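You operate a simulated robot arm through the tools that you are given. There is no shell and no other tool. Be economical: measure what you need, move in short steps, check, and stop when the job is done.

Carry out the task below with a simulated two-armed robot. There is one attempt and no reset: what you move stays moved.

TASK
Carry the deep grey tray with both arms and set it on the top of the left side table. Switch the yellow socket switch on. Shut the power cabinet door. Open the lower grey drawer, put the black wheel on the top of the left table away in the inside of the lower grey drawer, then shut the drawer. Take the orange barrel and leave it on the top of the round table with the microphone. Put one of the timber bundles from the top of the wooden jetty on the red tray. Take the blue cab and leave it on the top of the wide wooden bench. Take the blue gear from the top of the front table and put it on the top of the narrow grey table. Take the white card and leave it in the teal tray. Open the right door of the left red locker, take the grey girder on the top of the grey bench and put it away on the middle right shelf of the left red locker, then shut the door. Lift the blue lid open. Any order will do. Set down upright: blue cab, white card.

Only the result counts: the job must be done as asked and must still hold three seconds after the hand-in. Knocking over, shifting, dropping, spilling or breaking anything else fails it. Lids that push on must go on centred and level and be pressed home; caps that screw on are set level and turned clockwise until they are tight.

THE ROBOT
Two 7-joint arms with two-finger parallel grippers on one trunk, on a base that drives. Base frame: it is fixed to the floor where the robot stands at the start and does not move with it; the origin is under the middle of the robot, x ahead of it, y to its left, z up. Readings come in cm, rad, newtons and seconds.
The left shoulder is at the start at [6, 14.3, 83.8], the right one opposite. With the tool pointing down near the work surface each hand reaches from about 10 to 70 cm from the robot's upright axis, wherever it stands, measured 20 degrees to its own side. Places, roughly: black wheel (6x6x2 cm) [-300, -670, 80]; blue cab (13x7x9 cm) [-190, -290, 80]; blue gear (5x5x2 cm) [-190, -240, 80]; blue lid [0, -940, 110]; deep grey tray (30x22x11 cm) [60, 0, 50]; grey girder (13x2x2 cm) [-10, 170, 90]; inside of the lower grey drawer [20, 190, 10]; lower grey drawer [20, 180, 20]; middle right shelf of the left red locker [-50, -950, 40]; orange barrel (3x3x3 cm) [-340, -590, 80]; power cabinet door [30, -90, 160]; red tray (15x11x3 cm) [-340, -610, 80]; right door of the left red locker [-50, -930, 60]; teal tray (22x15x5 cm) [20, 170, 90]; timber bundle (10x4x3 cm) [-340, -560, 80]; top of the left side table [-120, -190, 80]; top of the narrow grey table [-120, 0, 80]; top of the round table with the microphone [-330, -770, 110]; top of the wide wooden bench [-260, 170, 90]; white card [-100, 200, 100]; yellow socket switch [70, 40, 20]. Payload 1.57 kg a hand.
Tool frame (each hand has its own): the origin (TCP) lies between the finger pads and is the grasp point; the fingertips stand 3 cm ahead of it; z points along the fingers, y is the line along which they close. The gripper opens to 11 cm. The fingers are 2.4 cm wide and 1.2 cm thick; the gripper's body (4.8 by 11.2 cm) begins 7.8 cm behind the TCP.
Orientation is that of the tool frame in the base frame, as a unit quaternion [x, y, z, w]. With the fingers straight down and closing along the base's y, the tool's x points along the base's -x, its y along +y and its z along -z.

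THE INTERFACE
- The arms move only by the tool apply_moves. It takes "left_motion", "right_motion" or both (then of equal length, played together; a hand with none holds still); each is a list of rows, each an object (a shift or turn left out is 0, a gripper value left out holds the last) with "dp": the shift along the base's x, y, z in cm, a list of three; "turn": the turn, a rotation vector about the base's x, y, z in rad, a list of three; "jaw": the opening, from 0 (shut) to 1 (fully open). In form: [{"dp": [tx, ty, tz], "turn": [ax, ay, az], "jaw": jaw}, ...]. A call has 1 to 10 rows; each row is the pose to reach, as a shift and turn from the pose commanded when the call began. A row lasts 0.2 s, in which the tool goes at most 5 cm and 0.15 rad; a call with a longer step from one row to the next is refused whole, and so is a gripper value outside its range. Where a pose cannot be reached the arm comes as near as it can. A force on the tool above 40 N (or 10 N above the force at the start of the call, whichever is more), or a blocked arm, ends the call early, and 0.2 s more pass. Each finger travels about 4.5 cm/s and halts on what it meets, pressing with about 31 N; the grip force reading is that of the motor and also rises with nothing between the fingers. The clock runs only during rows and for 0.2 s after the last one: add rows that repeat a pose to give the fingers time. The reply holds the time, the measured pose of the TCP, the force on the tool along the base axes, the opening and the grip force, in the units named above and with some noise, with the torque about the TCP (base axes, N m) and any sound that the robot's microphone picked up.
- Cameras (640 x 400 px; columns grow to the right, rows downward): "scene" is now at [1.83, -7.34, 146.85]; the picture's right is [-0.83, -0.55, 0.00], its down [-0.31, 0.48, -0.82] and it looks along [0.45, -0.69, -0.57] (base axes); focal length 214 px, centre (320, 200). "left" rides on the left gripper at [7, -1.6, -14.1] in its tool frame; the picture's right is [0.23, 0.97, 0.00], its down [-0.86, 0.20, -0.48] and it looks along [-0.47, 0.11, 0.88] (tool axes); focal length 222 px, centre (320, 200). "right" rides on the right gripper at [7, 1.6, -14.1] in its tool frame; the picture's right is [-0.23, 0.97, 0.00], its down [-0.86, -0.20, -0.48] and it looks along [-0.47, -0.11, 0.88] (tool axes); focal length 222 px, centre (320, 200). There is no depth. A picture from a camera that has moved, and an enlarged one, comes with that camera's place and axes in the base frame and with its lens.
- camera(camera): a new picture of that camera. No time passes.
- slide_trunk(by): slides the trunk up (or, below 0, down) by that many cm; the arms and the scene camera ride with it, the base frame stays. It gives what a move gives, with no picture.
- drive_base(legs): drives the robot by 1 to 6 legs, each [ahead, left, turn to the left] in cm, cm and rad, along the robot's own axes; the way and the turn of a leg run together, so that a leg with both is an arc; at most 150 cm and 3.142 rad a leg. The arms and the cameras ride along, it lands a little off, and it stops where it bumps. It gives what a move gives.
- turn_head(pan, tilt): turns the head with the scene camera to pan (to the left, within 1.501 rad either way) and tilt (down, from -0.506 to 1.204), counted from straight ahead of the robot. It gives what a move gives.
- inspect(camera, box): a new picture of the part [left, top, right, bottom] of that camera's present view, enlarged. No time passes.
- close_job(): hands the job in; it is judged then, once.

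Go step by step. Nothing tells you exact positions but the pictures and the camera data: compare them with the known pose of the tool, close in by small moves and look again before you grip or let go. The budget is 546 turns and 346 pictures, counting those below and the enlarged ones. Unless the task says otherwise, let go and move clear before handing in, and close with one line.

The tools are called after "Emit:" as a command line: name --argument value ..., lists and objects as JSON in quotes. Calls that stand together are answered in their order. apply_moves: Moves the arms, as the interface text tells. Its arguments: {"type":"object","properties":{"left_motion":{"type":"array"},"right_motion":{"type":"array"}},"required":[]} The other tools are called the same way: slide_trunk (by) slides the trunk up or down; drive_base (legs) drives the base; turn_head (pan, tilt) turns the head that bears the scene camera; camera (camera) takes a picture; inspect (camera, box) takes an enlarged picture of a part of a camera's view; close_job () hands the job in.

At the start:

```text
clock: 0.0
left_tcp_pos: [45.79, -5.97, 100.01]
left_tool_rot: [0.0, 1.0, 0.0, 0.0]
left_ft_force: [0.9, 0.3, 0.3]
left_wrist_torque: [0.0, 0.01, -0.03]
left_grip_width: 11.0
left_gripper_force: 0.1
right_tcp_pos: [38.66, -47.66, 100.0]
right_tool_rot: [0.0, 1.0, 0.0, 0.0]
right_ft_force: [0.4, 0.1, 0.3]
right_wrist_torque: [-0.01, 0.01, -0.02]
right_grip_width: 11.0
right_gripper_force: 0.2
trunk travel left (down, up): [-43.6, 15.4]
robot x, y, heading: [0.05, 0.1, 0.002]
head pan, tilt: [-0.988, 0.607]
```

scene: 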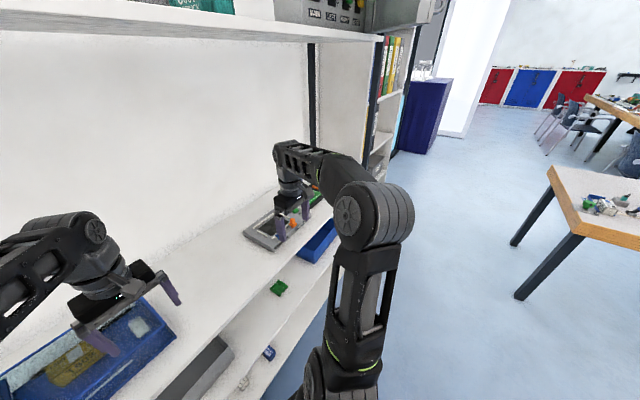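
right: 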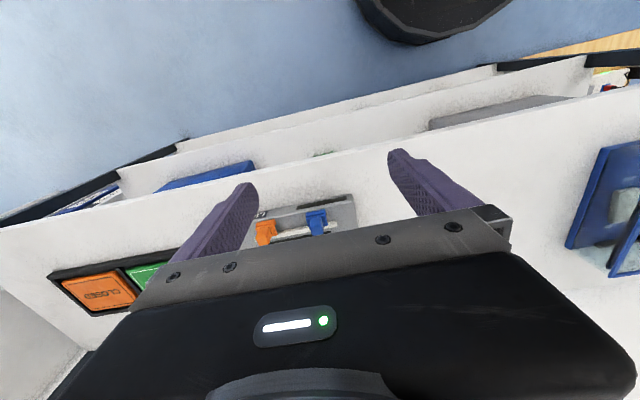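
left: 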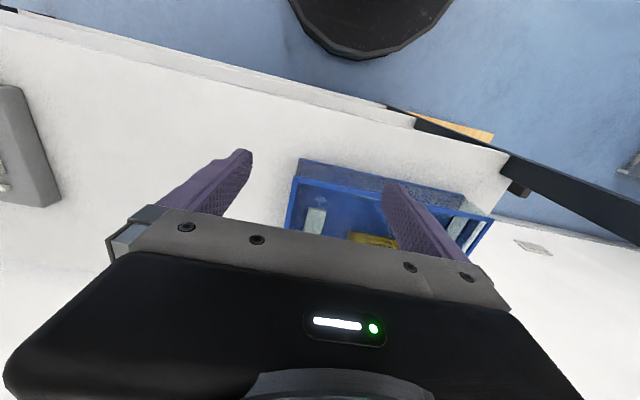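

I see a white shelf unit ahead of the robot, with the room to the right. I will look around with the head before moving anything.

Emit:
turn_head --pan 0 --tilt 0.7

Emit:
camera --camera "scene"

Emit:
turn_head --pan 1.2 --tilt 0.5

Emit:
camera --camera "scene"

```text
clock: 1.3
left_tcp_pos: [45.73, -6.01, 100.0]
left_tool_rot: [0.0, 1.0, 0.0, 0.0]
left_ft_force: [0.0, -0.1, -0.8]
left_wrist_torque: [-0.03, 0.01, 0.01]
left_grip_width: 11.0
left_gripper_force: 0.0
right_tcp_pos: [38.79, -47.75, 99.96]
right_tool_rot: [0.0, 1.0, 0.0, 0.0]
right_ft_force: [0.5, 0.0, 0.6]
right_wrist_torque: [-0.01, 0.02, 0.03]
right_grip_width: 10.99
right_gripper_force: 0.0
trunk travel left (down, up): [-43.6, 15.4]
robot x, y, heading: [0.0, 0.06, 0.003]
head pan, tilt: [0.0, 0.7]
```

```text
342 pictures are left
camera scene: at [5.47, 0.01, 146.05], right [0.0, -1.0, 0.0], down [-0.64, 0.0, -0.76], along [0.76, 0.0, -0.64], focal length 214 px, centre (320, 200)
```

scene: 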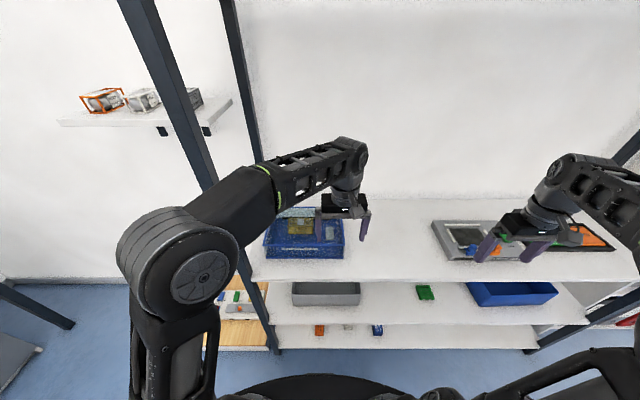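

```text
clock: 2.7
left_tcp_pos: [45.69, -5.9, 99.84]
left_tool_rot: [0.0, 1.0, 0.0, 0.001]
left_ft_force: [0.2, -0.6, -0.7]
left_wrist_torque: [0.02, -0.01, 0.0]
left_grip_width: 11.01
left_gripper_force: 0.1
right_tcp_pos: [38.67, -47.63, 100.0]
right_tool_rot: [0.0, 1.0, 0.0, 0.001]
right_ft_force: [0.7, -0.1, -0.1]
right_wrist_torque: [0.02, 0.01, 0.01]
right_grip_width: 10.98
right_gripper_force: 0.0
trunk travel left (down, up): [-43.6, 15.4]
robot x, y, heading: [-0.21, -0.19, -0.001]
head pan, tilt: [1.201, 0.499]
```

```text
341 pictures are left
camera scene: at [0.27, 8.5, 147.82], right [0.93, -0.36, 0.0], down [-0.17, -0.45, -0.88], along [0.32, 0.82, -0.48], focal length 214 px, centre (320, 200)
```

scene: 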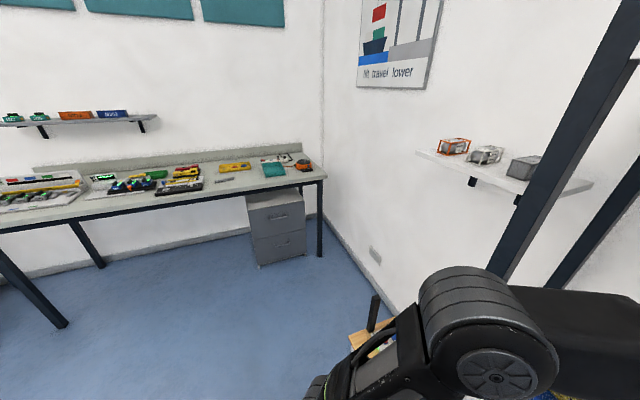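

The tray sits on the middle shelf under the upper board. Before backing up, I'll check what is behind the robot.

Emit:
turn_head --pan -1.5 --tilt 0.5

Emit:
camera --camera "scene"

Emit:
turn_head --pan 1.5 --tilt 0.5

Emit:
camera --camera "scene"

```text
clock: 5.1
left_tcp_pos: [45.75, -5.81, 99.93]
left_tool_rot: [0.0, 1.0, 0.0, 0.0]
left_ft_force: [0.6, 0.8, -0.3]
left_wrist_torque: [0.04, 0.01, 0.01]
left_grip_width: 10.97
left_gripper_force: 0.0
right_tcp_pos: [38.67, -47.7, 99.99]
right_tool_rot: [0.0, 1.0, 0.0, 0.001]
right_ft_force: [1.5, -0.3, 1.0]
right_wrist_torque: [0.01, -0.03, -0.01]
right_grip_width: 11.01
right_gripper_force: 0.1
trunk travel left (down, up): [-43.6, 15.4]
robot x, y, heading: [-0.09, 0.15, 0.0]
head pan, tilt: [-1.499, 0.499]
```

```text
340 pictures are left
camera scene: at [-2.37, -9.06, 147.82], right [-1.0, -0.07, 0.0], down [-0.03, 0.48, -0.88], along [0.06, -0.88, -0.48], focal length 214 px, centre (320, 200)
```

scene: 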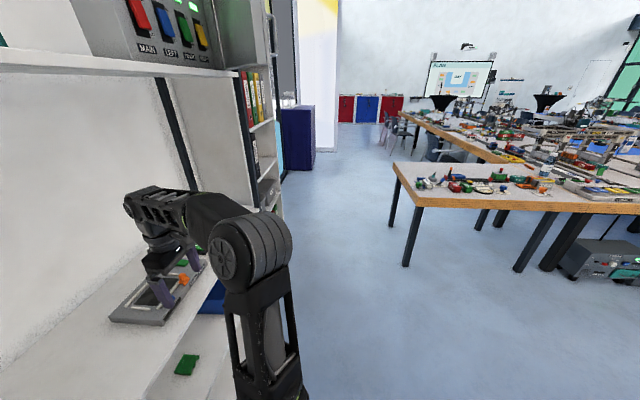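

```text
clock: 7.7
left_tcp_pos: [45.69, -5.92, 99.96]
left_tool_rot: [0.001, 1.0, 0.0, 0.001]
left_ft_force: [0.3, -0.6, -0.3]
left_wrist_torque: [-0.02, -0.01, 0.02]
left_grip_width: 11.04
left_gripper_force: 0.1
right_tcp_pos: [38.69, -47.81, 99.97]
right_tool_rot: [0.001, 1.0, 0.0, 0.0]
right_ft_force: [-1.3, 1.0, 0.2]
right_wrist_torque: [0.0, -0.02, -0.01]
right_grip_width: 10.99
right_gripper_force: 0.1
trunk travel left (down, up): [-43.6, 15.4]
robot x, y, heading: [-0.05, 0.29, -0.001]
head pan, tilt: [1.499, 0.499]
```

```text
339 pictures are left
camera scene: at [-2.37, 9.09, 147.82], right [1.0, -0.07, 0.0], down [-0.03, -0.48, -0.88], along [0.06, 0.88, -0.48], focal length 214 px, centre (320, 200)
```

scene: 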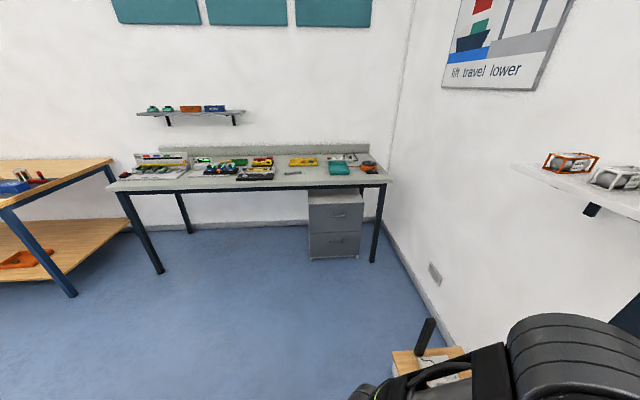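

The floor behind is clear for a short way. I back off 45 cm so the arms clear the shelf, then look into the shelf.

Emit:
drive_base --legs '[[-40, 0, 0]]'

Emit:
slide_trunk --by -43

Emit:
turn_head --pan 0 --tilt 0.5

Emit:
camera --camera "scene"

```text
clock: 10.1
left_tcp_pos: [5.91, -5.85, 100.02]
left_tool_rot: [-0.001, 1.0, 0.0, 0.0]
left_ft_force: [0.0, 1.0, 0.6]
left_wrist_torque: [0.0, -0.01, 0.02]
left_grip_width: 11.02
left_gripper_force: 0.0
right_tcp_pos: [-1.2, -47.56, 99.96]
right_tool_rot: [0.0, 1.0, 0.0, 0.0]
right_ft_force: [0.4, -0.2, -1.1]
right_wrist_torque: [0.02, 0.0, -0.03]
right_grip_width: 11.0
right_gripper_force: 0.0
trunk travel left (down, up): [-43.6, 15.4]
robot x, y, heading: [-39.7, -0.13, 0.002]
head pan, tilt: [1.499, 0.499]
```

```text
refused: -43 is not a number from -40 to 40
```

```text
clock: 11.7
left_tcp_pos: [6.05, -5.94, 100.01]
left_tool_rot: [-0.001, 1.0, 0.0, 0.0]
left_ft_force: [0.4, -1.0, -0.1]
left_wrist_torque: [-0.01, 0.02, -0.02]
left_grip_width: 11.0
left_gripper_force: 0.0
right_tcp_pos: [-1.02, -47.53, 100.04]
right_tool_rot: [0.0, 1.0, 0.0, 0.0]
right_ft_force: [0.2, 0.2, 0.5]
right_wrist_torque: [0.01, 0.01, 0.03]
right_grip_width: 10.98
right_gripper_force: 0.0
trunk travel left (down, up): [-43.6, 15.4]
robot x, y, heading: [-39.85, 0.07, 0.003]
head pan, tilt: [0.0, 0.499]
```

```text
338 pictures are left
camera scene: at [-33.68, 0.0, 147.82], right [0.0, -1.0, 0.0], down [-0.48, 0.0, -0.88], along [0.88, 0.0, -0.48], focal length 214 px, centre (320, 200)
```

scene: 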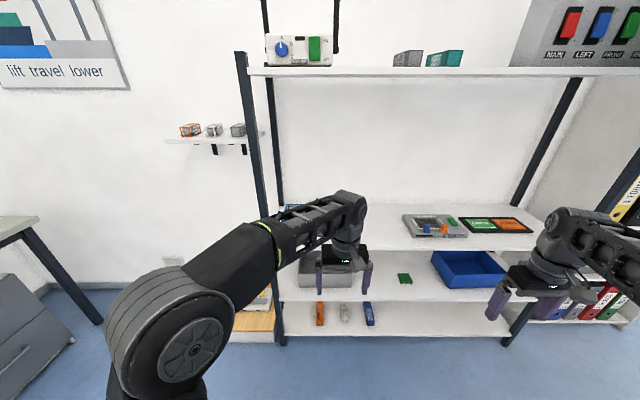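

Backed off fine. I lower the trunk to bring the shoulders near the tray's height and look again.

Emit:
slide_trunk --by -38

Emit:
camera --camera "scene"

Emit:
camera --camera "left"

```text
clock: 15.4
left_tcp_pos: [6.05, -5.8, 62.03]
left_tool_rot: [-0.001, 1.0, 0.0, 0.0]
left_ft_force: [0.0, 0.1, 0.6]
left_wrist_torque: [-0.06, 0.01, 0.0]
left_grip_width: 10.98
left_gripper_force: 0.1
right_tcp_pos: [-1.02, -47.57, 61.91]
right_tool_rot: [-0.001, 1.0, 0.0, -0.001]
right_ft_force: [-0.2, 0.5, -0.5]
right_wrist_torque: [-0.02, 0.01, 0.02]
right_grip_width: 10.98
right_gripper_force: 0.0
trunk travel left (down, up): [-5.6, 53.4]
robot x, y, heading: [-39.84, -0.05, 0.001]
head pan, tilt: [0.0, 0.499]
```

```text
337 pictures are left
camera scene: at [-33.69, -0.01, 109.82], right [0.0, -1.0, 0.0], down [-0.48, 0.0, -0.88], along [0.88, 0.0, -0.48], focal length 214 px, centre (320, 200)
```

scene: 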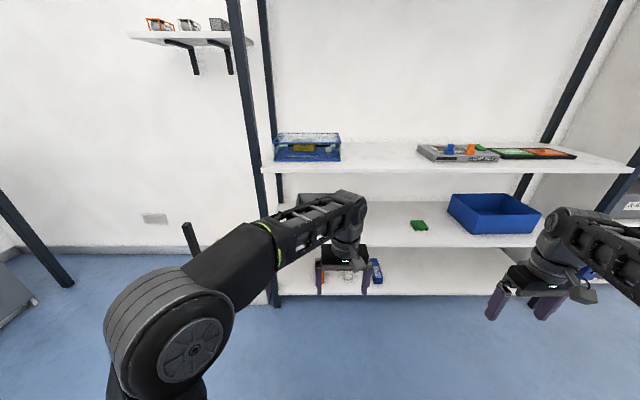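

```text
336 pictures are left
camera left: at [-0.93, -7.56, 76.12], right [-0.23, 0.97, 0.0], down [0.85, 0.2, 0.48], along [0.47, 0.11, -0.88], focal length 222 px, centre (320, 200)
```

left: 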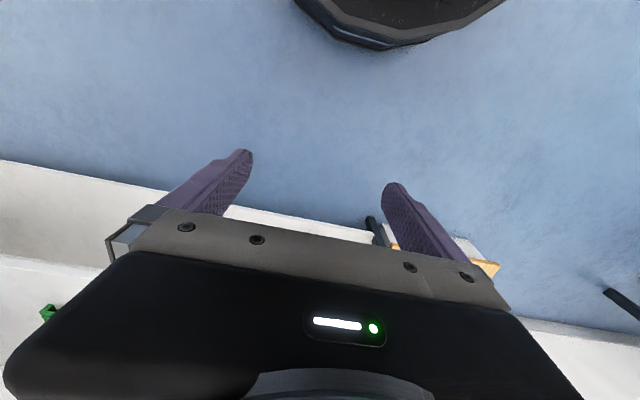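

The left arm hides the tray. I'll move both hands apart and pitch them 45° forward, ready for the tray's end walls.

Emit:
apply_moves --left_motion '[{"dp": [0, 4.5, 0], "turn": [0, -0.131, 0]}, {"dp": [0, 9, 0], "turn": [0, -0.262, 0]}, {"dp": [0, 13.5, 0], "turn": [0, -0.393, 0]}, {"dp": [0, 18, 0], "turn": [0, -0.524, 0]}, {"dp": [0, 22.5, 0], "turn": [0, -0.655, 0]}, {"dp": [0, 27, 0], "turn": [0, -0.785, 0]}]' --right_motion '[{"dp": [0, 2, 0], "turn": [0, -0.131, 0]}, {"dp": [0, 4, 0], "turn": [0, -0.262, 0]}, {"dp": [0, 6, 0], "turn": [0, -0.393, 0]}, {"dp": [0, 8, 0], "turn": [0, -0.524, 0]}, {"dp": [0, 10, 0], "turn": [0, -0.655, 0]}, {"dp": [0, 12, 0], "turn": [0, -0.785, 0]}]'

Emit:
camera --camera "scene"

```text
clock: 16.8
left_tcp_pos: [6.11, 21.01, 61.93]
left_tool_rot: [-0.001, 0.923, 0.0, 0.384]
left_ft_force: [-0.4, -0.5, -0.3]
left_wrist_torque: [0.03, 0.02, 0.03]
left_grip_width: 11.02
left_gripper_force: 0.0
right_tcp_pos: [-1.01, -35.63, 61.99]
right_tool_rot: [-0.001, 0.923, 0.0, 0.384]
right_ft_force: [0.7, -1.0, -0.2]
right_wrist_torque: [0.04, 0.05, 0.0]
right_grip_width: 11.0
right_gripper_force: 0.0
trunk travel left (down, up): [-5.6, 53.4]
robot x, y, heading: [-39.9, 0.44, 0.005]
head pan, tilt: [0.0, 0.499]
```

```text
335 pictures are left
camera scene: at [-33.66, -0.02, 109.82], right [0.0, -1.0, 0.0], down [-0.48, 0.0, -0.88], along [0.88, 0.0, -0.48], focal length 214 px, centre (320, 200)
```

scene: 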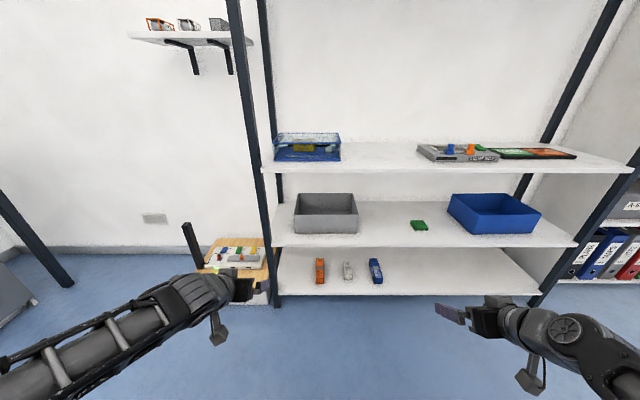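

Emit:
inspect --camera "scene" --box '[250, 130, 410, 300]'

Emit:
inspect --camera "scene" --box '[170, 210, 290, 310]'

```text
2.35 times, centred on (330, 215) of scene
camera zoom: at [-33.66, -0.02, 109.82], right [0.0, -1.0, 0.0], down [-0.48, 0.0, -0.88], along [0.88, 0.0, -0.48], focal length 505 px, centre (296, 165)
```

zoom: 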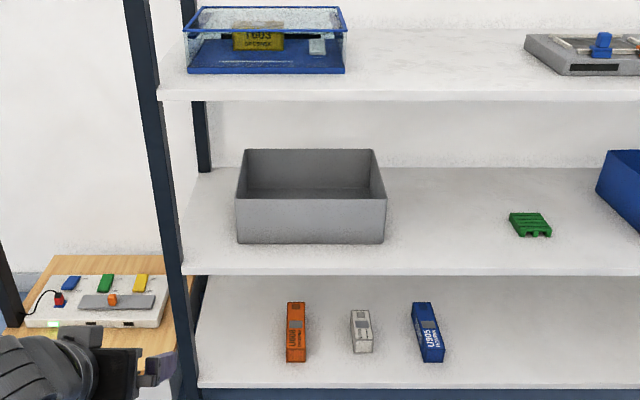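

```text
4.00 times, centred on (230, 260) of scene
camera zoom: at [-33.66, -0.02, 109.82], right [0.0, -1.0, 0.0], down [-0.48, 0.0, -0.88], along [0.88, 0.0, -0.48], focal length 858 px, centre (680, -40)
```

zoom: 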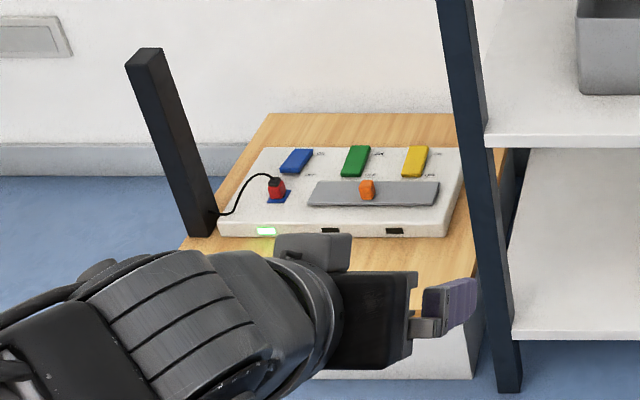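

The tray is empty with thin walls: x≈50–72, y≈−18.2 to +11.5, rim z≈56.6, and the board above it is at z≈78. The switch board (yellow rocker) is on a wooden box at the left. I'll raise the trunk a bit and pre-align the hands with the end walls.

Emit:
slide_trunk --by 15

Emit:
apply_moves --left_motion '[{"dp": [0, -2.4, -4.3], "turn": [0, -0.065, 0], "jaw": 0.55}, {"dp": [0, -4.8, -8.6], "turn": [0, -0.13, 0]}, {"dp": [0, -7.2, -12.9], "turn": [0, -0.2, 0]}, {"dp": [0, -9.6, -17.4], "turn": [0, -0.262, 0]}, {"dp": [0, -9.6, -17.4], "turn": [0, -0.262, 0]}]' --right_motion '[{"dp": [1.4, 3.5, -3.5], "turn": [0, -0.065, 0], "jaw": 0.55}, {"dp": [2.8, 7, -7], "turn": [0, -0.13, 0]}, {"dp": [4.2, 10.5, -10.5], "turn": [0, -0.2, 0]}, {"dp": [5.6, 14, -14], "turn": [0, -0.262, 0]}, {"dp": [7, 17.5, -17.4], "turn": [0, -0.262, 0]}]'

Emit:
drive_base --legs '[[25, 0, 0]]'

Emit:
camera --camera "scene"

Emit:
camera --camera "left"

```text
clock: 18.6
left_tcp_pos: [6.24, 21.12, 76.86]
left_tool_rot: [-0.001, 0.924, -0.001, 0.383]
left_ft_force: [0.5, 0.4, 0.4]
left_wrist_torque: [0.03, 0.01, -0.01]
left_grip_width: 11.02
left_gripper_force: 0.0
right_tcp_pos: [-1.21, -35.51, 77.03]
right_tool_rot: [-0.001, 0.924, 0.0, 0.383]
right_ft_force: [1.1, 0.3, -1.0]
right_wrist_torque: [0.02, 0.0, 0.02]
right_grip_width: 10.97
right_gripper_force: 0.1
trunk travel left (down, up): [-20.6, 38.4]
robot x, y, heading: [-39.63, 0.09, 0.01]
head pan, tilt: [0.0, 0.499]
```

```text
refused: row 1 steps farther than a row can; nothing moved
```

```text
clock: 20.4
left_tcp_pos: [31.43, 20.94, 76.99]
left_tool_rot: [0.0, 0.924, 0.0, 0.382]
left_ft_force: [-0.2, 0.5, -0.8]
left_wrist_torque: [-0.01, 0.01, -0.03]
left_grip_width: 11.02
left_gripper_force: 0.0
right_tcp_pos: [23.98, -35.57, 76.95]
right_tool_rot: [0.001, 0.924, -0.001, 0.383]
right_ft_force: [0.6, 0.4, -0.3]
right_wrist_torque: [0.02, 0.01, -0.03]
right_grip_width: 11.0
right_gripper_force: 0.0
trunk travel left (down, up): [-20.6, 38.4]
robot x, y, heading: [-14.29, -0.03, -0.001]
head pan, tilt: [0.0, 0.499]
```

```text
332 pictures are left
camera scene: at [-8.51, 0.01, 124.82], right [0.0, -1.0, 0.0], down [-0.48, 0.0, -0.88], along [0.88, 0.0, -0.48], focal length 214 px, centre (320, 200)
```

scene: 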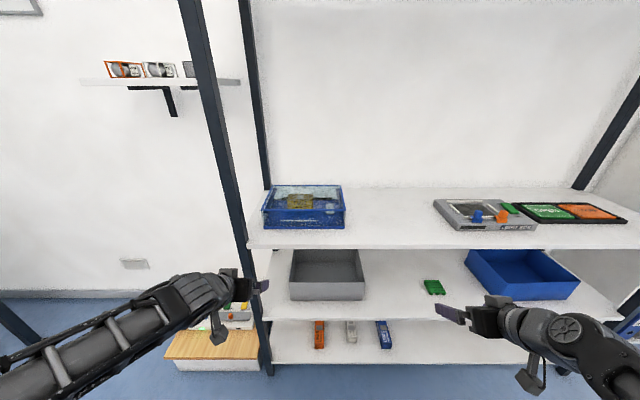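

```text
331 pictures are left
camera left: at [16.55, 19.37, 81.96], right [-0.16, 0.97, -0.16], down [0.27, 0.2, 0.94], along [0.95, 0.11, -0.29], focal length 222 px, centre (320, 200)
```

left: 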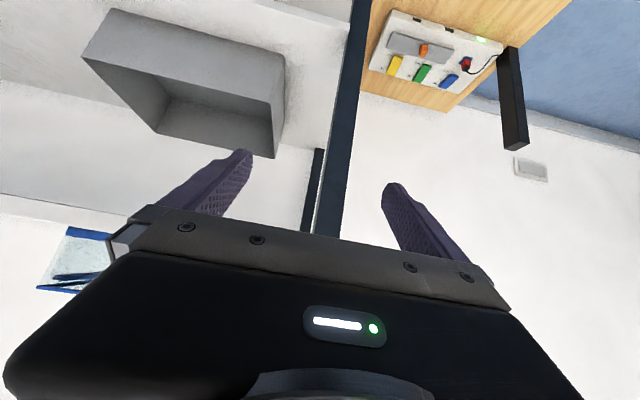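

The move was refused because its rows were too long, but the drive went fine. I redo the alignment in smaller rows.

Emit:
apply_moves --left_motion '[{"dp": [0, -2, -3.5], "turn": [0, -0.05, 0], "jaw": 0.55}, {"dp": [0, -4, -7], "turn": [0, -0.1, 0]}, {"dp": [0, -6, -10.5], "turn": [0, -0.15, 0]}, {"dp": [0, -8, -14], "turn": [0, -0.2, 0]}, {"dp": [0, -9.6, -17], "turn": [0, -0.262, 0]}, {"dp": [0, -9.6, -17.4], "turn": [0, -0.262, 0]}]' --right_motion '[{"dp": [1.2, 3, -3], "turn": [0, -0.05, 0], "jaw": 0.55}, {"dp": [2.4, 6, -6], "turn": [0, -0.1, 0]}, {"dp": [3.6, 9, -9], "turn": [0, -0.15, 0]}, {"dp": [4.8, 12, -12], "turn": [0, -0.2, 0]}, {"dp": [6, 15, -15], "turn": [0, -0.262, 0]}, {"dp": [7.2, 17.5, -17.4], "turn": [0, -0.262, 0]}]'

Emit:
camera --camera "scene"

Emit:
camera --camera "left"

```text
clock: 21.8
left_tcp_pos: [35.43, 9.7, 58.92]
left_tool_rot: [0.0, 0.866, -0.002, 0.5]
left_ft_force: [-0.7, 0.1, -0.2]
left_wrist_torque: [0.02, 0.01, 0.01]
left_grip_width: 6.04
left_gripper_force: 0.0
left hand out of reach, approached as far as the arm can: row 2, 3, 4, 5, 6
right_tcp_pos: [37.36, -17.37, 58.86]
right_tool_rot: [0.0, 0.866, -0.001, 0.5]
right_ft_force: [-0.3, -0.1, -0.3]
right_wrist_torque: [0.01, 0.02, -0.01]
right_grip_width: 6.04
right_gripper_force: 0.1
right hand out of reach, approached as far as the arm can: row 1, 2, 3, 4, 5, 6
trunk travel left (down, up): [-20.6, 38.4]
robot x, y, heading: [-14.61, -0.15, 0.001]
head pan, tilt: [0.0, 0.499]
```

```text
330 pictures are left
camera scene: at [-8.48, 0.0, 124.82], right [0.0, -1.0, 0.0], down [-0.48, 0.0, -0.88], along [0.88, 0.0, -0.48], focal length 214 px, centre (320, 200)
```

scene: 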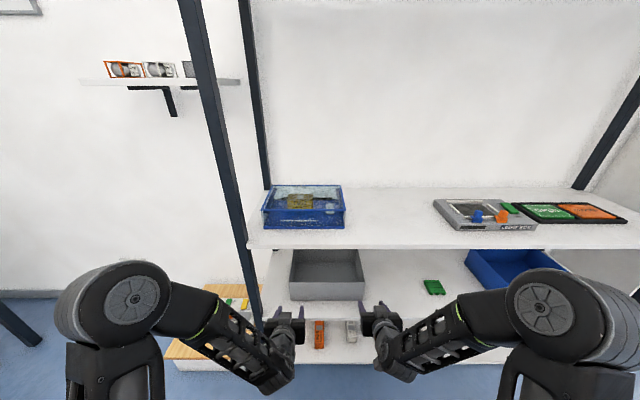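

```text
329 pictures are left
camera left: at [19.7, 7.98, 59.94], right [-0.11, 0.97, -0.2], down [0.01, 0.2, 0.98], along [0.99, 0.11, -0.04], focal length 222 px, centre (320, 200)
```

left: 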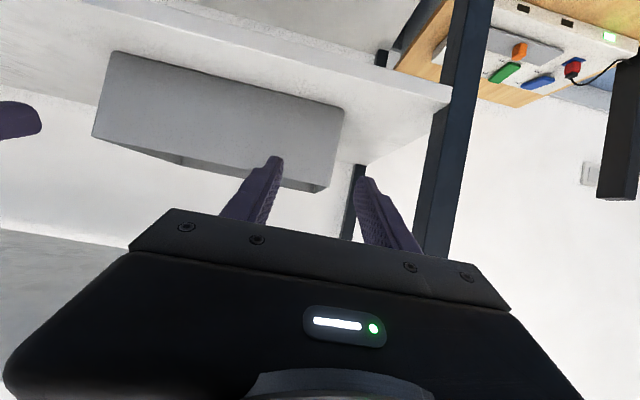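

Both arms folded to their near limit, landing at x≈36. I raise them a little and extend forward to correct y before driving in.

Emit:
apply_moves --left_motion '[{"dp": [1.5, 1, 1], "turn": [0, 0, 0]}, {"dp": [4, 1.7, 1.6], "turn": [0, 0, 0]}]' --right_motion '[{"dp": [1, -0.4, 1], "turn": [0, 0, 0]}, {"dp": [2.5, -0.7, 1.6], "turn": [0, 0, 0]}]'

```text
clock: 22.4
left_tcp_pos: [39.57, 11.18, 60.8]
left_tool_rot: [0.0, 0.866, -0.001, 0.5]
left_ft_force: [0.9, -0.7, 0.0]
left_wrist_torque: [0.03, -0.03, -0.01]
left_grip_width: 6.04
left_gripper_force: 0.0
right_tcp_pos: [39.89, -18.2, 60.29]
right_tool_rot: [0.0, 0.866, -0.001, 0.5]
right_ft_force: [-0.9, -0.1, -0.8]
right_wrist_torque: [0.04, 0.02, 0.0]
right_grip_width: 6.05
right_gripper_force: 0.1
trunk travel left (down, up): [-20.6, 38.4]
robot x, y, heading: [-14.29, -0.08, -0.0]
head pan, tilt: [0.0, 0.499]
```

Both hands are level just above the rim height. I drive in 15 cm and look.

Emit:
drive_base --legs '[[14, 0, 0]]'

Emit:
camera --camera "left"

Emit:
camera --camera "right"

```text
clock: 23.7
left_tcp_pos: [53.59, 11.16, 60.78]
left_tool_rot: [0.0, 0.867, 0.0, 0.499]
left_ft_force: [0.3, 0.5, 0.3]
left_wrist_torque: [0.0, 0.0, -0.02]
left_grip_width: 6.05
left_gripper_force: 0.1
right_tcp_pos: [54.03, -18.12, 60.42]
right_tool_rot: [-0.001, 0.866, 0.0, 0.5]
right_ft_force: [0.5, 0.1, 0.9]
right_wrist_torque: [-0.04, -0.01, -0.03]
right_grip_width: 6.04
right_gripper_force: 0.1
trunk travel left (down, up): [-20.6, 38.4]
robot x, y, heading: [-0.39, -0.21, 0.001]
head pan, tilt: [0.0, 0.499]
```

```text
328 pictures are left
camera left: at [37.99, 9.44, 61.71], right [-0.11, 0.97, -0.2], down [0.01, 0.2, 0.98], along [0.99, 0.11, -0.04], focal length 222 px, centre (320, 200)
```

left: 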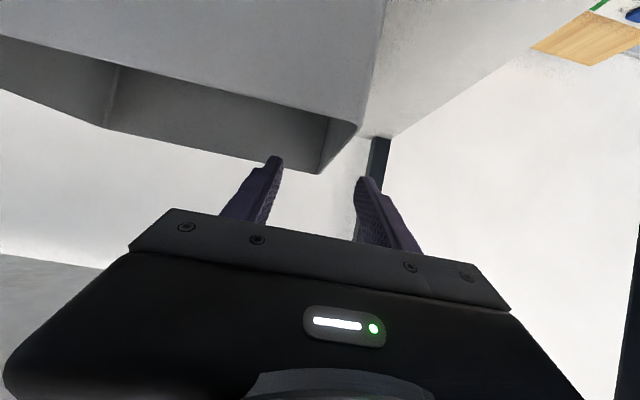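

```text
327 pictures are left
camera right: at [38.32, -16.45, 61.41], right [0.11, 0.97, 0.2], down [0.01, -0.2, 0.98], along [0.99, -0.11, -0.04], focal length 222 px, centre (320, 200)
```

right: 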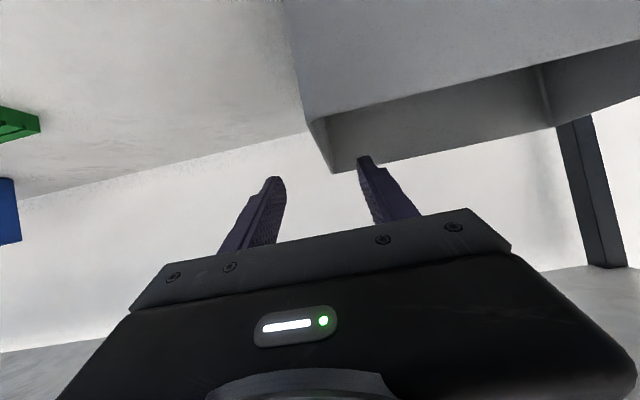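

The rim corners triangulate to outer walls at y≈12.1 and y≈−17.6, rim z≈56.6. I extend to the middle of the walls, then descend while pitching down to 45°.

Emit:
apply_moves --left_motion '[{"dp": [3.8, 0.6, 0]}, {"dp": [7.7, 0.6, 0]}, {"dp": [7.7, 0.6, -2], "turn": [0, 0.08, 0]}, {"dp": [7.7, 0.6, -4.2], "turn": [0, 0.16, 0]}, {"dp": [7.7, 0.6, -6.2], "turn": [0, 0.24, 0]}, {"dp": [7.7, 0.6, -6.2], "turn": [0, 0.24, 0]}]' --right_motion '[{"dp": [3.7, 0.8, 0]}, {"dp": [7.3, 0.8, 0]}, {"dp": [7.3, 0.8, -1.8], "turn": [0, 0.08, 0]}, {"dp": [7.3, 0.8, -3.8], "turn": [0, 0.16, 0]}, {"dp": [7.3, 0.8, -5.8], "turn": [0, 0.24, 0]}, {"dp": [7.3, 0.8, -5.8], "turn": [0, 0.24, 0]}]'

Emit:
camera --camera "left"

Emit:
camera --camera "right"

```text
clock: 25.1
left_tcp_pos: [59.76, 11.15, 55.39]
left_tool_rot: [0.006, 0.918, -0.002, 0.397]
left_ft_force: [-0.3, 0.1, -0.6]
left_wrist_torque: [0.0, 0.02, 0.02]
left_grip_width: 6.04
left_gripper_force: 0.0
right_tcp_pos: [59.81, -17.25, 55.52]
right_tool_rot: [-0.001, 0.918, 0.001, 0.397]
right_ft_force: [1.1, 0.5, -0.1]
right_wrist_torque: [0.01, 0.02, -0.03]
right_grip_width: 6.07
right_gripper_force: 0.1
trunk travel left (down, up): [-20.6, 38.4]
robot x, y, heading: [-0.85, 0.22, -0.004]
head pan, tilt: [0.0, 0.499]
```

```text
326 pictures are left
camera left: at [44.69, 9.62, 59.93], right [-0.14, 0.98, -0.16], down [0.24, 0.2, 0.95], along [0.96, 0.1, -0.26], focal length 222 px, centre (320, 200)
```

left: 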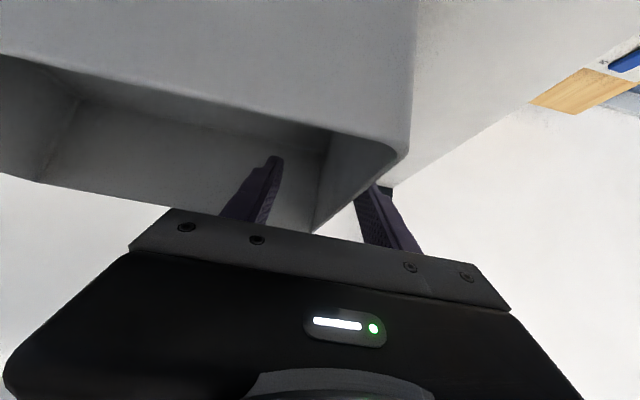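

```text
325 pictures are left
camera right: at [44.73, -15.58, 59.99], right [0.15, 0.97, 0.17], down [0.24, -0.2, 0.95], along [0.96, -0.11, -0.26], focal length 222 px, centre (320, 200)
```

right: 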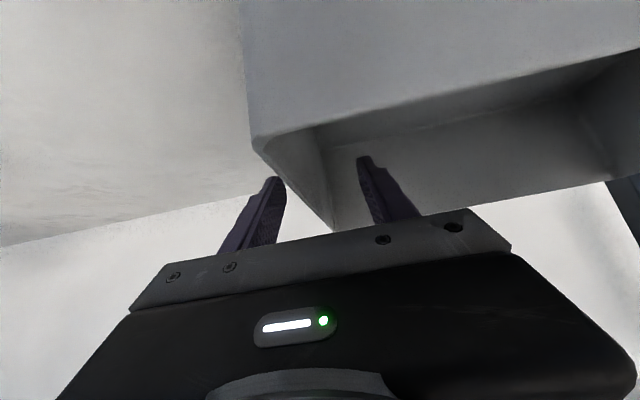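

The walls are between the fingers on both sides. I nudge both forward and down slightly, then close.

Emit:
apply_moves --left_motion '[{"dp": [1.3, 0.6, -1]}, {"dp": [1.3, 0.6, -1]}, {"dp": [1.3, 0.6, -1], "jaw": 0}, {"dp": [1.3, 0.6, -1]}, {"dp": [1.3, 0.6, -1]}, {"dp": [1.3, 0.6, -1]}, {"dp": [1.3, 0.6, -1]}]' --right_motion '[{"dp": [1.3, 0, -1]}, {"dp": [1.3, 0, -1]}, {"dp": [1.3, 0, -1], "jaw": 0}, {"dp": [1.3, 0, -1]}, {"dp": [1.3, 0, -1]}, {"dp": [1.3, 0, -1]}, {"dp": [1.3, 0, -1]}]'

```text
clock: 26.8
left_tcp_pos: [60.35, 11.72, 54.47]
left_tool_rot: [0.007, 0.918, 0.001, 0.398]
left_ft_force: [7.3, 2.8, 20.7]
left_wrist_torque: [-0.31, 0.04, 0.4]
left_grip_width: 0.26
left_gripper_force: 24.0
right_tcp_pos: [60.29, -18.02, 54.45]
right_tool_rot: [0.004, 0.918, -0.005, 0.397]
right_ft_force: [-5.6, -1.1, 22.4]
right_wrist_torque: [0.85, 0.09, 1.06]
right_grip_width: 0.3
right_gripper_force: 24.1
trunk travel left (down, up): [-20.6, 38.4]
robot x, y, heading: [-1.73, 0.16, -0.007]
head pan, tilt: [0.0, 0.499]
stopped in row 7 (right hand): the force on the tool passed its limit at 40 N (the readings are from after the stop); the commanded pose is now the measured one
```

Both walls are gripped (0.3 cm). There is some residual upward force, so I lift gently and check.

Emit:
apply_moves --left_motion '[{"dp": [0, 0, 0.7]}, {"dp": [0, 0, 1.4]}, {"dp": [0, 0, 1.4]}]' --right_motion '[{"dp": [0, 0, 0.7]}, {"dp": [0, 0, 1.4]}, {"dp": [0, 0, 1.4]}]'

Emit:
camera --camera "scene"

```text
clock: 27.6
left_tcp_pos: [59.89, 11.46, 53.99]
left_tool_rot: [0.01, 0.923, 0.003, 0.385]
left_ft_force: [11.3, 22.7, 19.9]
left_wrist_torque: [-0.77, -0.06, -0.01]
left_grip_width: 0.34
left_gripper_force: 24.3
right_tcp_pos: [59.75, -18.2, 54.01]
right_tool_rot: [0.002, 0.923, -0.005, 0.384]
right_ft_force: [2.6, -22.8, 17.9]
right_wrist_torque: [1.13, -0.29, 0.91]
right_grip_width: 0.29
right_gripper_force: 23.9
trunk travel left (down, up): [-20.6, 38.4]
robot x, y, heading: [-1.39, 0.13, -0.007]
head pan, tilt: [0.0, 0.499]
```

```text
324 pictures are left
camera scene: at [3.55, -0.39, 124.59], right [-0.01, -1.0, 0.0], down [-0.47, 0.0, -0.88], along [0.88, 0.0, -0.47], focal length 214 px, centre (320, 200)
```

scene: 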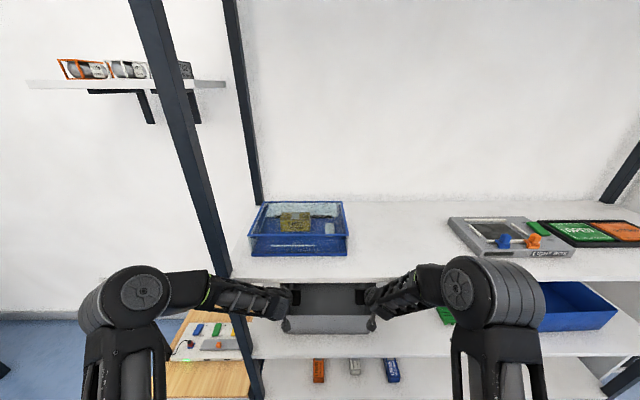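

The forearms seem to be touching the upper board's front edge (elbows at z≈92), since the base got pushed back. I'll release the tray, flatten the hands and lift out, then redo it with a lower trunk.

Emit:
apply_moves --left_motion '[{"jaw": 0.55}, {"jaw": 0.55}, {"jaw": 0.55}]' --right_motion '[{"jaw": 0.55}, {"jaw": 0.55}, {"jaw": 0.55}]'

Emit:
apply_moves --left_motion '[{"dp": [-1, 0, 1], "turn": [0, -0.12, 0]}, {"dp": [-2, 0, 3], "turn": [0, -0.24, 0]}, {"dp": [-3, 0, 6], "turn": [0, -0.26, 0]}, {"dp": [-3, 0, 6], "turn": [0, -0.26, 0]}]' --right_motion '[{"dp": [-1, 0, 1], "turn": [0, -0.12, 0]}, {"dp": [-2, 0, 3], "turn": [0, -0.24, 0]}, {"dp": [-3, 0, 6], "turn": [0, -0.26, 0]}, {"dp": [-3, 0, 6], "turn": [0, -0.26, 0]}]'

Emit:
camera --camera "left"

```text
clock: 28.4
left_tcp_pos: [59.69, 11.34, 53.99]
left_tool_rot: [0.012, 0.925, 0.0, 0.38]
left_ft_force: [0.5, 0.0, -0.4]
left_wrist_torque: [-0.04, 0.01, 0.0]
left_grip_width: 6.04
left_gripper_force: 0.2
right_tcp_pos: [59.61, -17.95, 53.85]
right_tool_rot: [0.002, 0.925, -0.005, 0.38]
right_ft_force: [0.2, -0.2, -0.3]
right_wrist_torque: [0.01, 0.0, -0.02]
right_grip_width: 6.08
right_gripper_force: 0.0
trunk travel left (down, up): [-20.6, 38.4]
robot x, y, heading: [-1.37, 0.04, -0.004]
head pan, tilt: [0.0, 0.499]
```

```text
clock: 29.4
left_tcp_pos: [58.43, 11.85, 60.78]
left_tool_rot: [0.005, 0.863, 0.001, 0.505]
left_ft_force: [0.2, 0.0, 0.5]
left_wrist_torque: [0.02, -0.02, 0.0]
left_grip_width: 6.05
left_gripper_force: 0.1
right_tcp_pos: [58.33, -17.88, 60.97]
right_tool_rot: [0.003, 0.863, -0.003, 0.506]
right_ft_force: [-0.3, 0.3, 0.1]
right_wrist_torque: [-0.02, 0.03, -0.01]
right_grip_width: 6.05
right_gripper_force: 0.1
trunk travel left (down, up): [-20.6, 38.4]
robot x, y, heading: [-0.97, -0.45, -0.006]
head pan, tilt: [0.0, 0.499]
```

```text
323 pictures are left
camera left: at [42.65, 10.26, 61.53], right [-0.1, 0.98, -0.19], down [0.0, 0.19, 0.98], along [0.99, 0.1, -0.02], focal length 222 px, centre (320, 200)
```

left: 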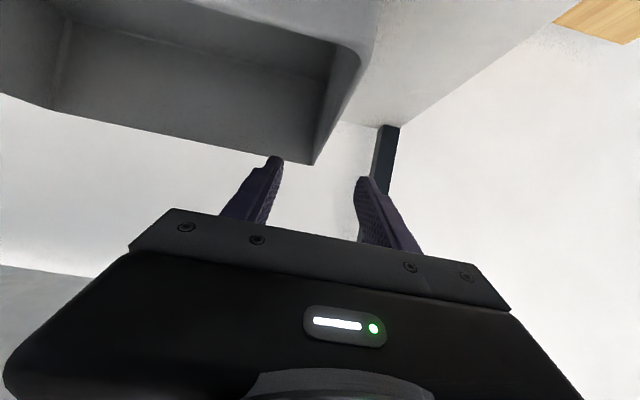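

Clear of the tray. I back out 25 cm, lower the trunk 18 cm and compensate with the arms.

Emit:
drive_base --legs '[[-25, 0, 0]]'

Emit:
slide_trunk --by -20

Emit:
apply_moves --left_motion '[{"dp": [0.5, 0, 4]}, {"dp": [1, 0, 8]}, {"dp": [1.5, 0, 12]}, {"dp": [2, 0, 16]}, {"dp": [2, 0, 19.5]}, {"dp": [2, 0, 19.5]}]' --right_motion '[{"dp": [0.5, 0, 4]}, {"dp": [1, 0, 8]}, {"dp": [1.5, 0, 12]}, {"dp": [2, 0, 16]}, {"dp": [2, 0, 19.5]}, {"dp": [2, 0, 19.5]}]'

Emit:
camera --camera "scene"

```text
clock: 31.2
left_tcp_pos: [33.21, 11.8, 60.67]
left_tool_rot: [0.007, 0.863, 0.0, 0.505]
left_ft_force: [-0.3, 0.2, -0.4]
left_wrist_torque: [0.03, 0.02, -0.01]
left_grip_width: 6.07
left_gripper_force: 0.1
right_tcp_pos: [32.94, -17.92, 60.75]
right_tool_rot: [0.004, 0.863, -0.004, 0.505]
right_ft_force: [0.0, 0.1, 0.3]
right_wrist_torque: [-0.02, -0.02, -0.02]
right_grip_width: 6.03
right_gripper_force: 0.0
trunk travel left (down, up): [-20.6, 38.4]
robot x, y, heading: [-26.29, 0.16, -0.005]
head pan, tilt: [0.0, 0.499]
```

```text
clock: 33.4
left_tcp_pos: [33.21, 11.99, 40.62]
left_tool_rot: [0.006, 0.864, 0.001, 0.504]
left_ft_force: [-0.4, -0.4, 0.1]
left_wrist_torque: [0.04, 0.01, 0.02]
left_grip_width: 6.04
left_gripper_force: 0.1
right_tcp_pos: [33.03, -17.89, 40.77]
right_tool_rot: [0.004, 0.863, -0.005, 0.505]
right_ft_force: [0.6, 0.2, -0.5]
right_wrist_torque: [-0.01, 0.01, 0.02]
right_grip_width: 6.08
right_gripper_force: 0.0
trunk travel left (down, up): [-0.6, 58.4]
robot x, y, heading: [-26.22, -0.07, -0.005]
head pan, tilt: [0.0, 0.499]
```

```text
clock: 34.8
left_tcp_pos: [35.17, 11.83, 60.03]
left_tool_rot: [0.006, 0.863, 0.0, 0.505]
left_ft_force: [-0.3, -0.7, 0.2]
left_wrist_torque: [-0.02, 0.01, 0.01]
left_grip_width: 6.04
left_gripper_force: 0.0
right_tcp_pos: [35.04, -17.89, 60.3]
right_tool_rot: [0.003, 0.863, -0.003, 0.506]
right_ft_force: [-0.3, -0.4, -0.6]
right_wrist_torque: [0.01, 0.0, -0.03]
right_grip_width: 6.05
right_gripper_force: 0.1
trunk travel left (down, up): [-0.6, 58.4]
robot x, y, heading: [-26.46, 0.32, -0.008]
head pan, tilt: [0.0, 0.499]
```

```text
322 pictures are left
camera scene: at [-20.35, 0.08, 104.82], right [-0.01, -1.0, 0.0], down [-0.48, 0.0, -0.88], along [0.88, -0.01, -0.48], focal length 214 px, centre (320, 200)
```

scene: 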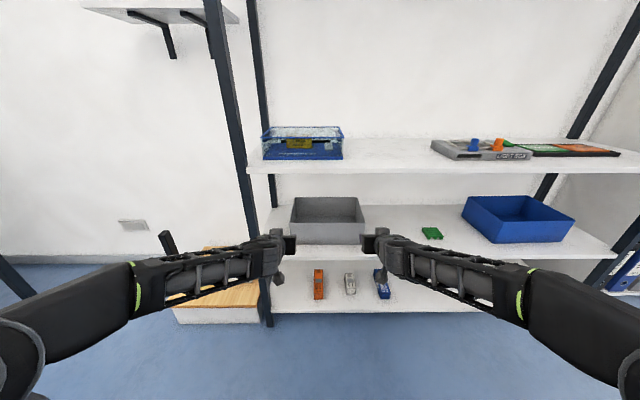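

Now the left forearm would foul the shelf's front post (y≈22). I shift the robot 15 cm to its right so the left arm comes in straighter, keeping the hands in place.

Emit:
drive_base --legs '[[0, -15, 0.005]]'

Emit:
apply_moves --left_motion '[{"dp": [0, 4, 0]}, {"dp": [0, 8, 0]}, {"dp": [0, 12, 0]}, {"dp": [0, 15, 0]}, {"dp": [0, 15, 0]}]' --right_motion '[{"dp": [0, 4, 0]}, {"dp": [0, 8, 0]}, {"dp": [0, 12, 0]}, {"dp": [0, 15, 0]}, {"dp": [0, 15, 0]}]'

Emit:
camera --camera "scene"

```text
clock: 36.2
left_tcp_pos: [34.99, -2.63, 60.14]
left_tool_rot: [0.004, 0.863, 0.002, 0.504]
left_ft_force: [-0.3, -0.1, -1.1]
left_wrist_torque: [0.04, 0.04, 0.0]
left_grip_width: 6.06
left_gripper_force: 0.1
right_tcp_pos: [35.03, -32.32, 60.38]
right_tool_rot: [0.001, 0.863, -0.003, 0.506]
right_ft_force: [-1.2, 0.2, -0.6]
right_wrist_torque: [0.0, -0.01, 0.0]
right_grip_width: 6.05
right_gripper_force: 0.0
trunk travel left (down, up): [-0.6, 58.4]
robot x, y, heading: [-26.2, -14.94, -0.001]
head pan, tilt: [0.0, 0.499]
```

```text
clock: 37.4
left_tcp_pos: [34.96, 12.22, 60.25]
left_tool_rot: [0.003, 0.863, 0.002, 0.506]
left_ft_force: [-1.0, -0.1, -0.8]
left_wrist_torque: [0.02, -0.02, -0.01]
left_grip_width: 6.03
left_gripper_force: 0.0
right_tcp_pos: [35.1, -17.48, 60.26]
right_tool_rot: [0.001, 0.863, -0.003, 0.505]
right_ft_force: [0.7, -0.8, -0.4]
right_wrist_torque: [0.02, 0.0, 0.05]
right_grip_width: 6.06
right_gripper_force: 0.1
trunk travel left (down, up): [-0.6, 58.4]
robot x, y, heading: [-26.43, -14.97, 0.002]
head pan, tilt: [0.0, 0.499]
```

```text
321 pictures are left
camera scene: at [-20.41, -14.82, 104.82], right [0.0, -1.0, 0.0], down [-0.48, 0.0, -0.88], along [0.88, 0.0, -0.48], focal length 214 px, centre (320, 200)
```

scene: 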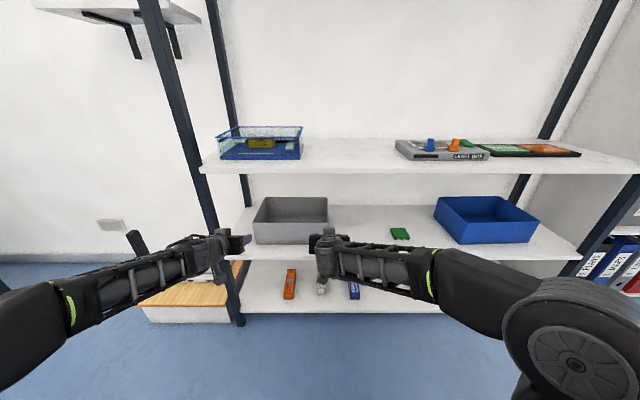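

I change the plan: grip the side walls near the tray's front end, where the forearms stay outside the shelf, drag the tray partly out, then regrip at its middle. I drive in 19 cm.

Emit:
drive_base --legs '[[18.5, 0, 0]]'

Emit:
camera --camera "left"

Emit:
camera --camera "right"

```text
clock: 38.9
left_tcp_pos: [53.14, 12.16, 60.24]
left_tool_rot: [0.004, 0.863, 0.002, 0.505]
left_ft_force: [0.4, -0.3, -0.2]
left_wrist_torque: [0.01, 0.04, 0.0]
left_grip_width: 6.05
left_gripper_force: 0.0
right_tcp_pos: [53.35, -17.57, 60.35]
right_tool_rot: [0.002, 0.863, -0.003, 0.504]
right_ft_force: [1.0, -0.8, 0.3]
right_wrist_torque: [0.02, 0.02, -0.01]
right_grip_width: 6.03
right_gripper_force: 0.1
trunk travel left (down, up): [-0.6, 58.4]
robot x, y, heading: [-8.51, -14.9, -0.001]
head pan, tilt: [0.0, 0.499]
```

```text
320 pictures are left
camera left: at [37.33, 10.53, 61.1], right [-0.11, 0.98, -0.19], down [0.0, 0.19, 0.98], along [0.99, 0.1, -0.02], focal length 222 px, centre (320, 200)
```

left: 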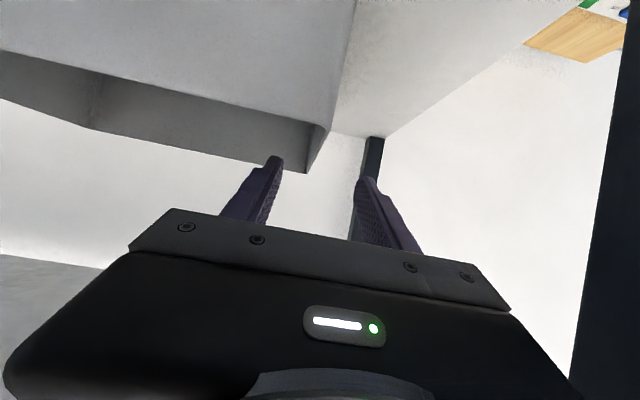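

```text
319 pictures are left
camera right: at [37.56, -15.81, 61.12], right [0.12, 0.97, 0.2], down [0.0, -0.2, 0.98], along [0.99, -0.11, -0.02], focal length 222 px, centre (320, 200)
```

right: 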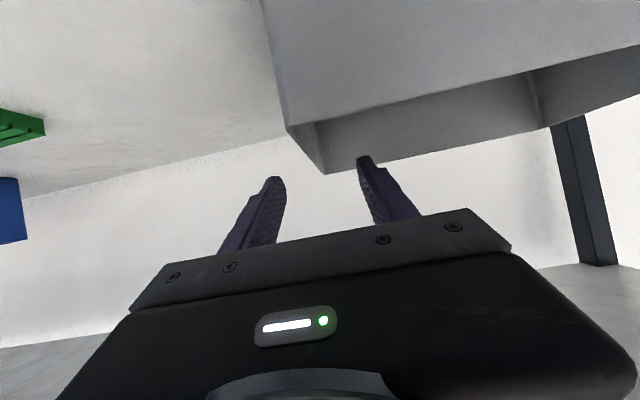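

The walls are now at y≈11.2 and −17.9. I align, descend 5 cm and close near the front end.

Emit:
apply_moves --left_motion '[{"dp": [1, -0.9, -1]}, {"dp": [1.3, -0.9, -3]}, {"dp": [1.3, -0.9, -5]}, {"dp": [1.3, -0.9, -5]}, {"dp": [1.3, -0.9, -5], "jaw": 0}, {"dp": [1.3, -0.9, -5]}, {"dp": [1.3, -0.9, -5]}, {"dp": [1.3, -0.9, -5]}, {"dp": [1.3, -0.9, -5]}]' --right_motion '[{"dp": [1, -0.3, -1]}, {"dp": [1.3, -0.3, -3]}, {"dp": [1.3, -0.3, -5]}, {"dp": [1.3, -0.3, -5]}, {"dp": [1.3, -0.3, -5], "jaw": 0}, {"dp": [1.3, -0.3, -5]}, {"dp": [1.3, -0.3, -5]}, {"dp": [1.3, -0.3, -5]}, {"dp": [1.3, -0.3, -5]}]'

```text
clock: 40.9
left_tcp_pos: [54.32, 11.41, 55.26]
left_tool_rot: [0.002, 0.863, 0.004, 0.505]
left_ft_force: [-7.9, 15.2, 6.2]
left_wrist_torque: [-0.79, -0.08, -2.0]
left_grip_width: 0.37
left_gripper_force: 24.4
right_tcp_pos: [54.56, -18.14, 55.25]
right_tool_rot: [0.004, 0.863, -0.005, 0.505]
right_ft_force: [7.4, -12.5, -1.0]
right_wrist_torque: [0.11, 0.19, -0.28]
right_grip_width: 0.28
right_gripper_force: 23.7
trunk travel left (down, up): [-0.6, 58.4]
robot x, y, heading: [-8.1, -14.79, 0.001]
head pan, tilt: [0.0, 0.499]
```

Gripped cleanly with little load. I drive back 13 cm to drag the tray outwards.

Emit:
drive_base --legs '[[-13, 0, 0]]'

Emit:
camera --camera "scene"

```text
clock: 42.1
left_tcp_pos: [41.36, 11.36, 55.04]
left_tool_rot: [0.004, 0.863, 0.002, 0.505]
left_ft_force: [-6.7, 24.6, 1.3]
left_wrist_torque: [-0.78, -0.16, -2.15]
left_grip_width: 0.36
left_gripper_force: 23.9
right_tcp_pos: [41.6, -18.32, 55.31]
right_tool_rot: [0.006, 0.862, -0.008, 0.506]
right_ft_force: [7.3, -25.0, 3.9]
right_wrist_torque: [0.32, 0.09, 0.24]
right_grip_width: 0.28
right_gripper_force: 23.8
trunk travel left (down, up): [-0.6, 58.4]
robot x, y, heading: [-21.19, -15.23, -0.003]
head pan, tilt: [0.0, 0.499]
```

```text
318 pictures are left
camera scene: at [-15.35, -14.82, 104.82], right [0.0, -1.0, 0.0], down [-0.48, 0.0, -0.88], along [0.88, 0.0, -0.48], focal length 214 px, centre (320, 200)
```

scene: 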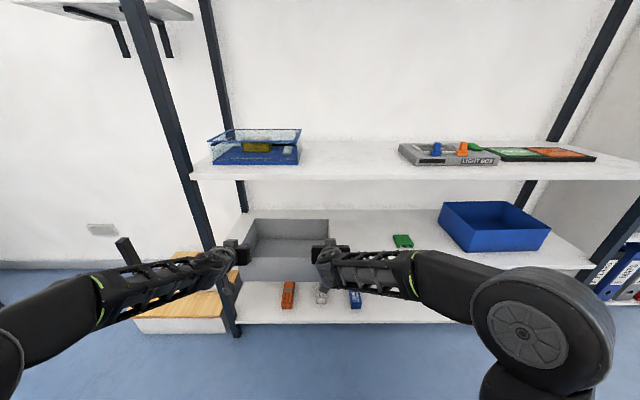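

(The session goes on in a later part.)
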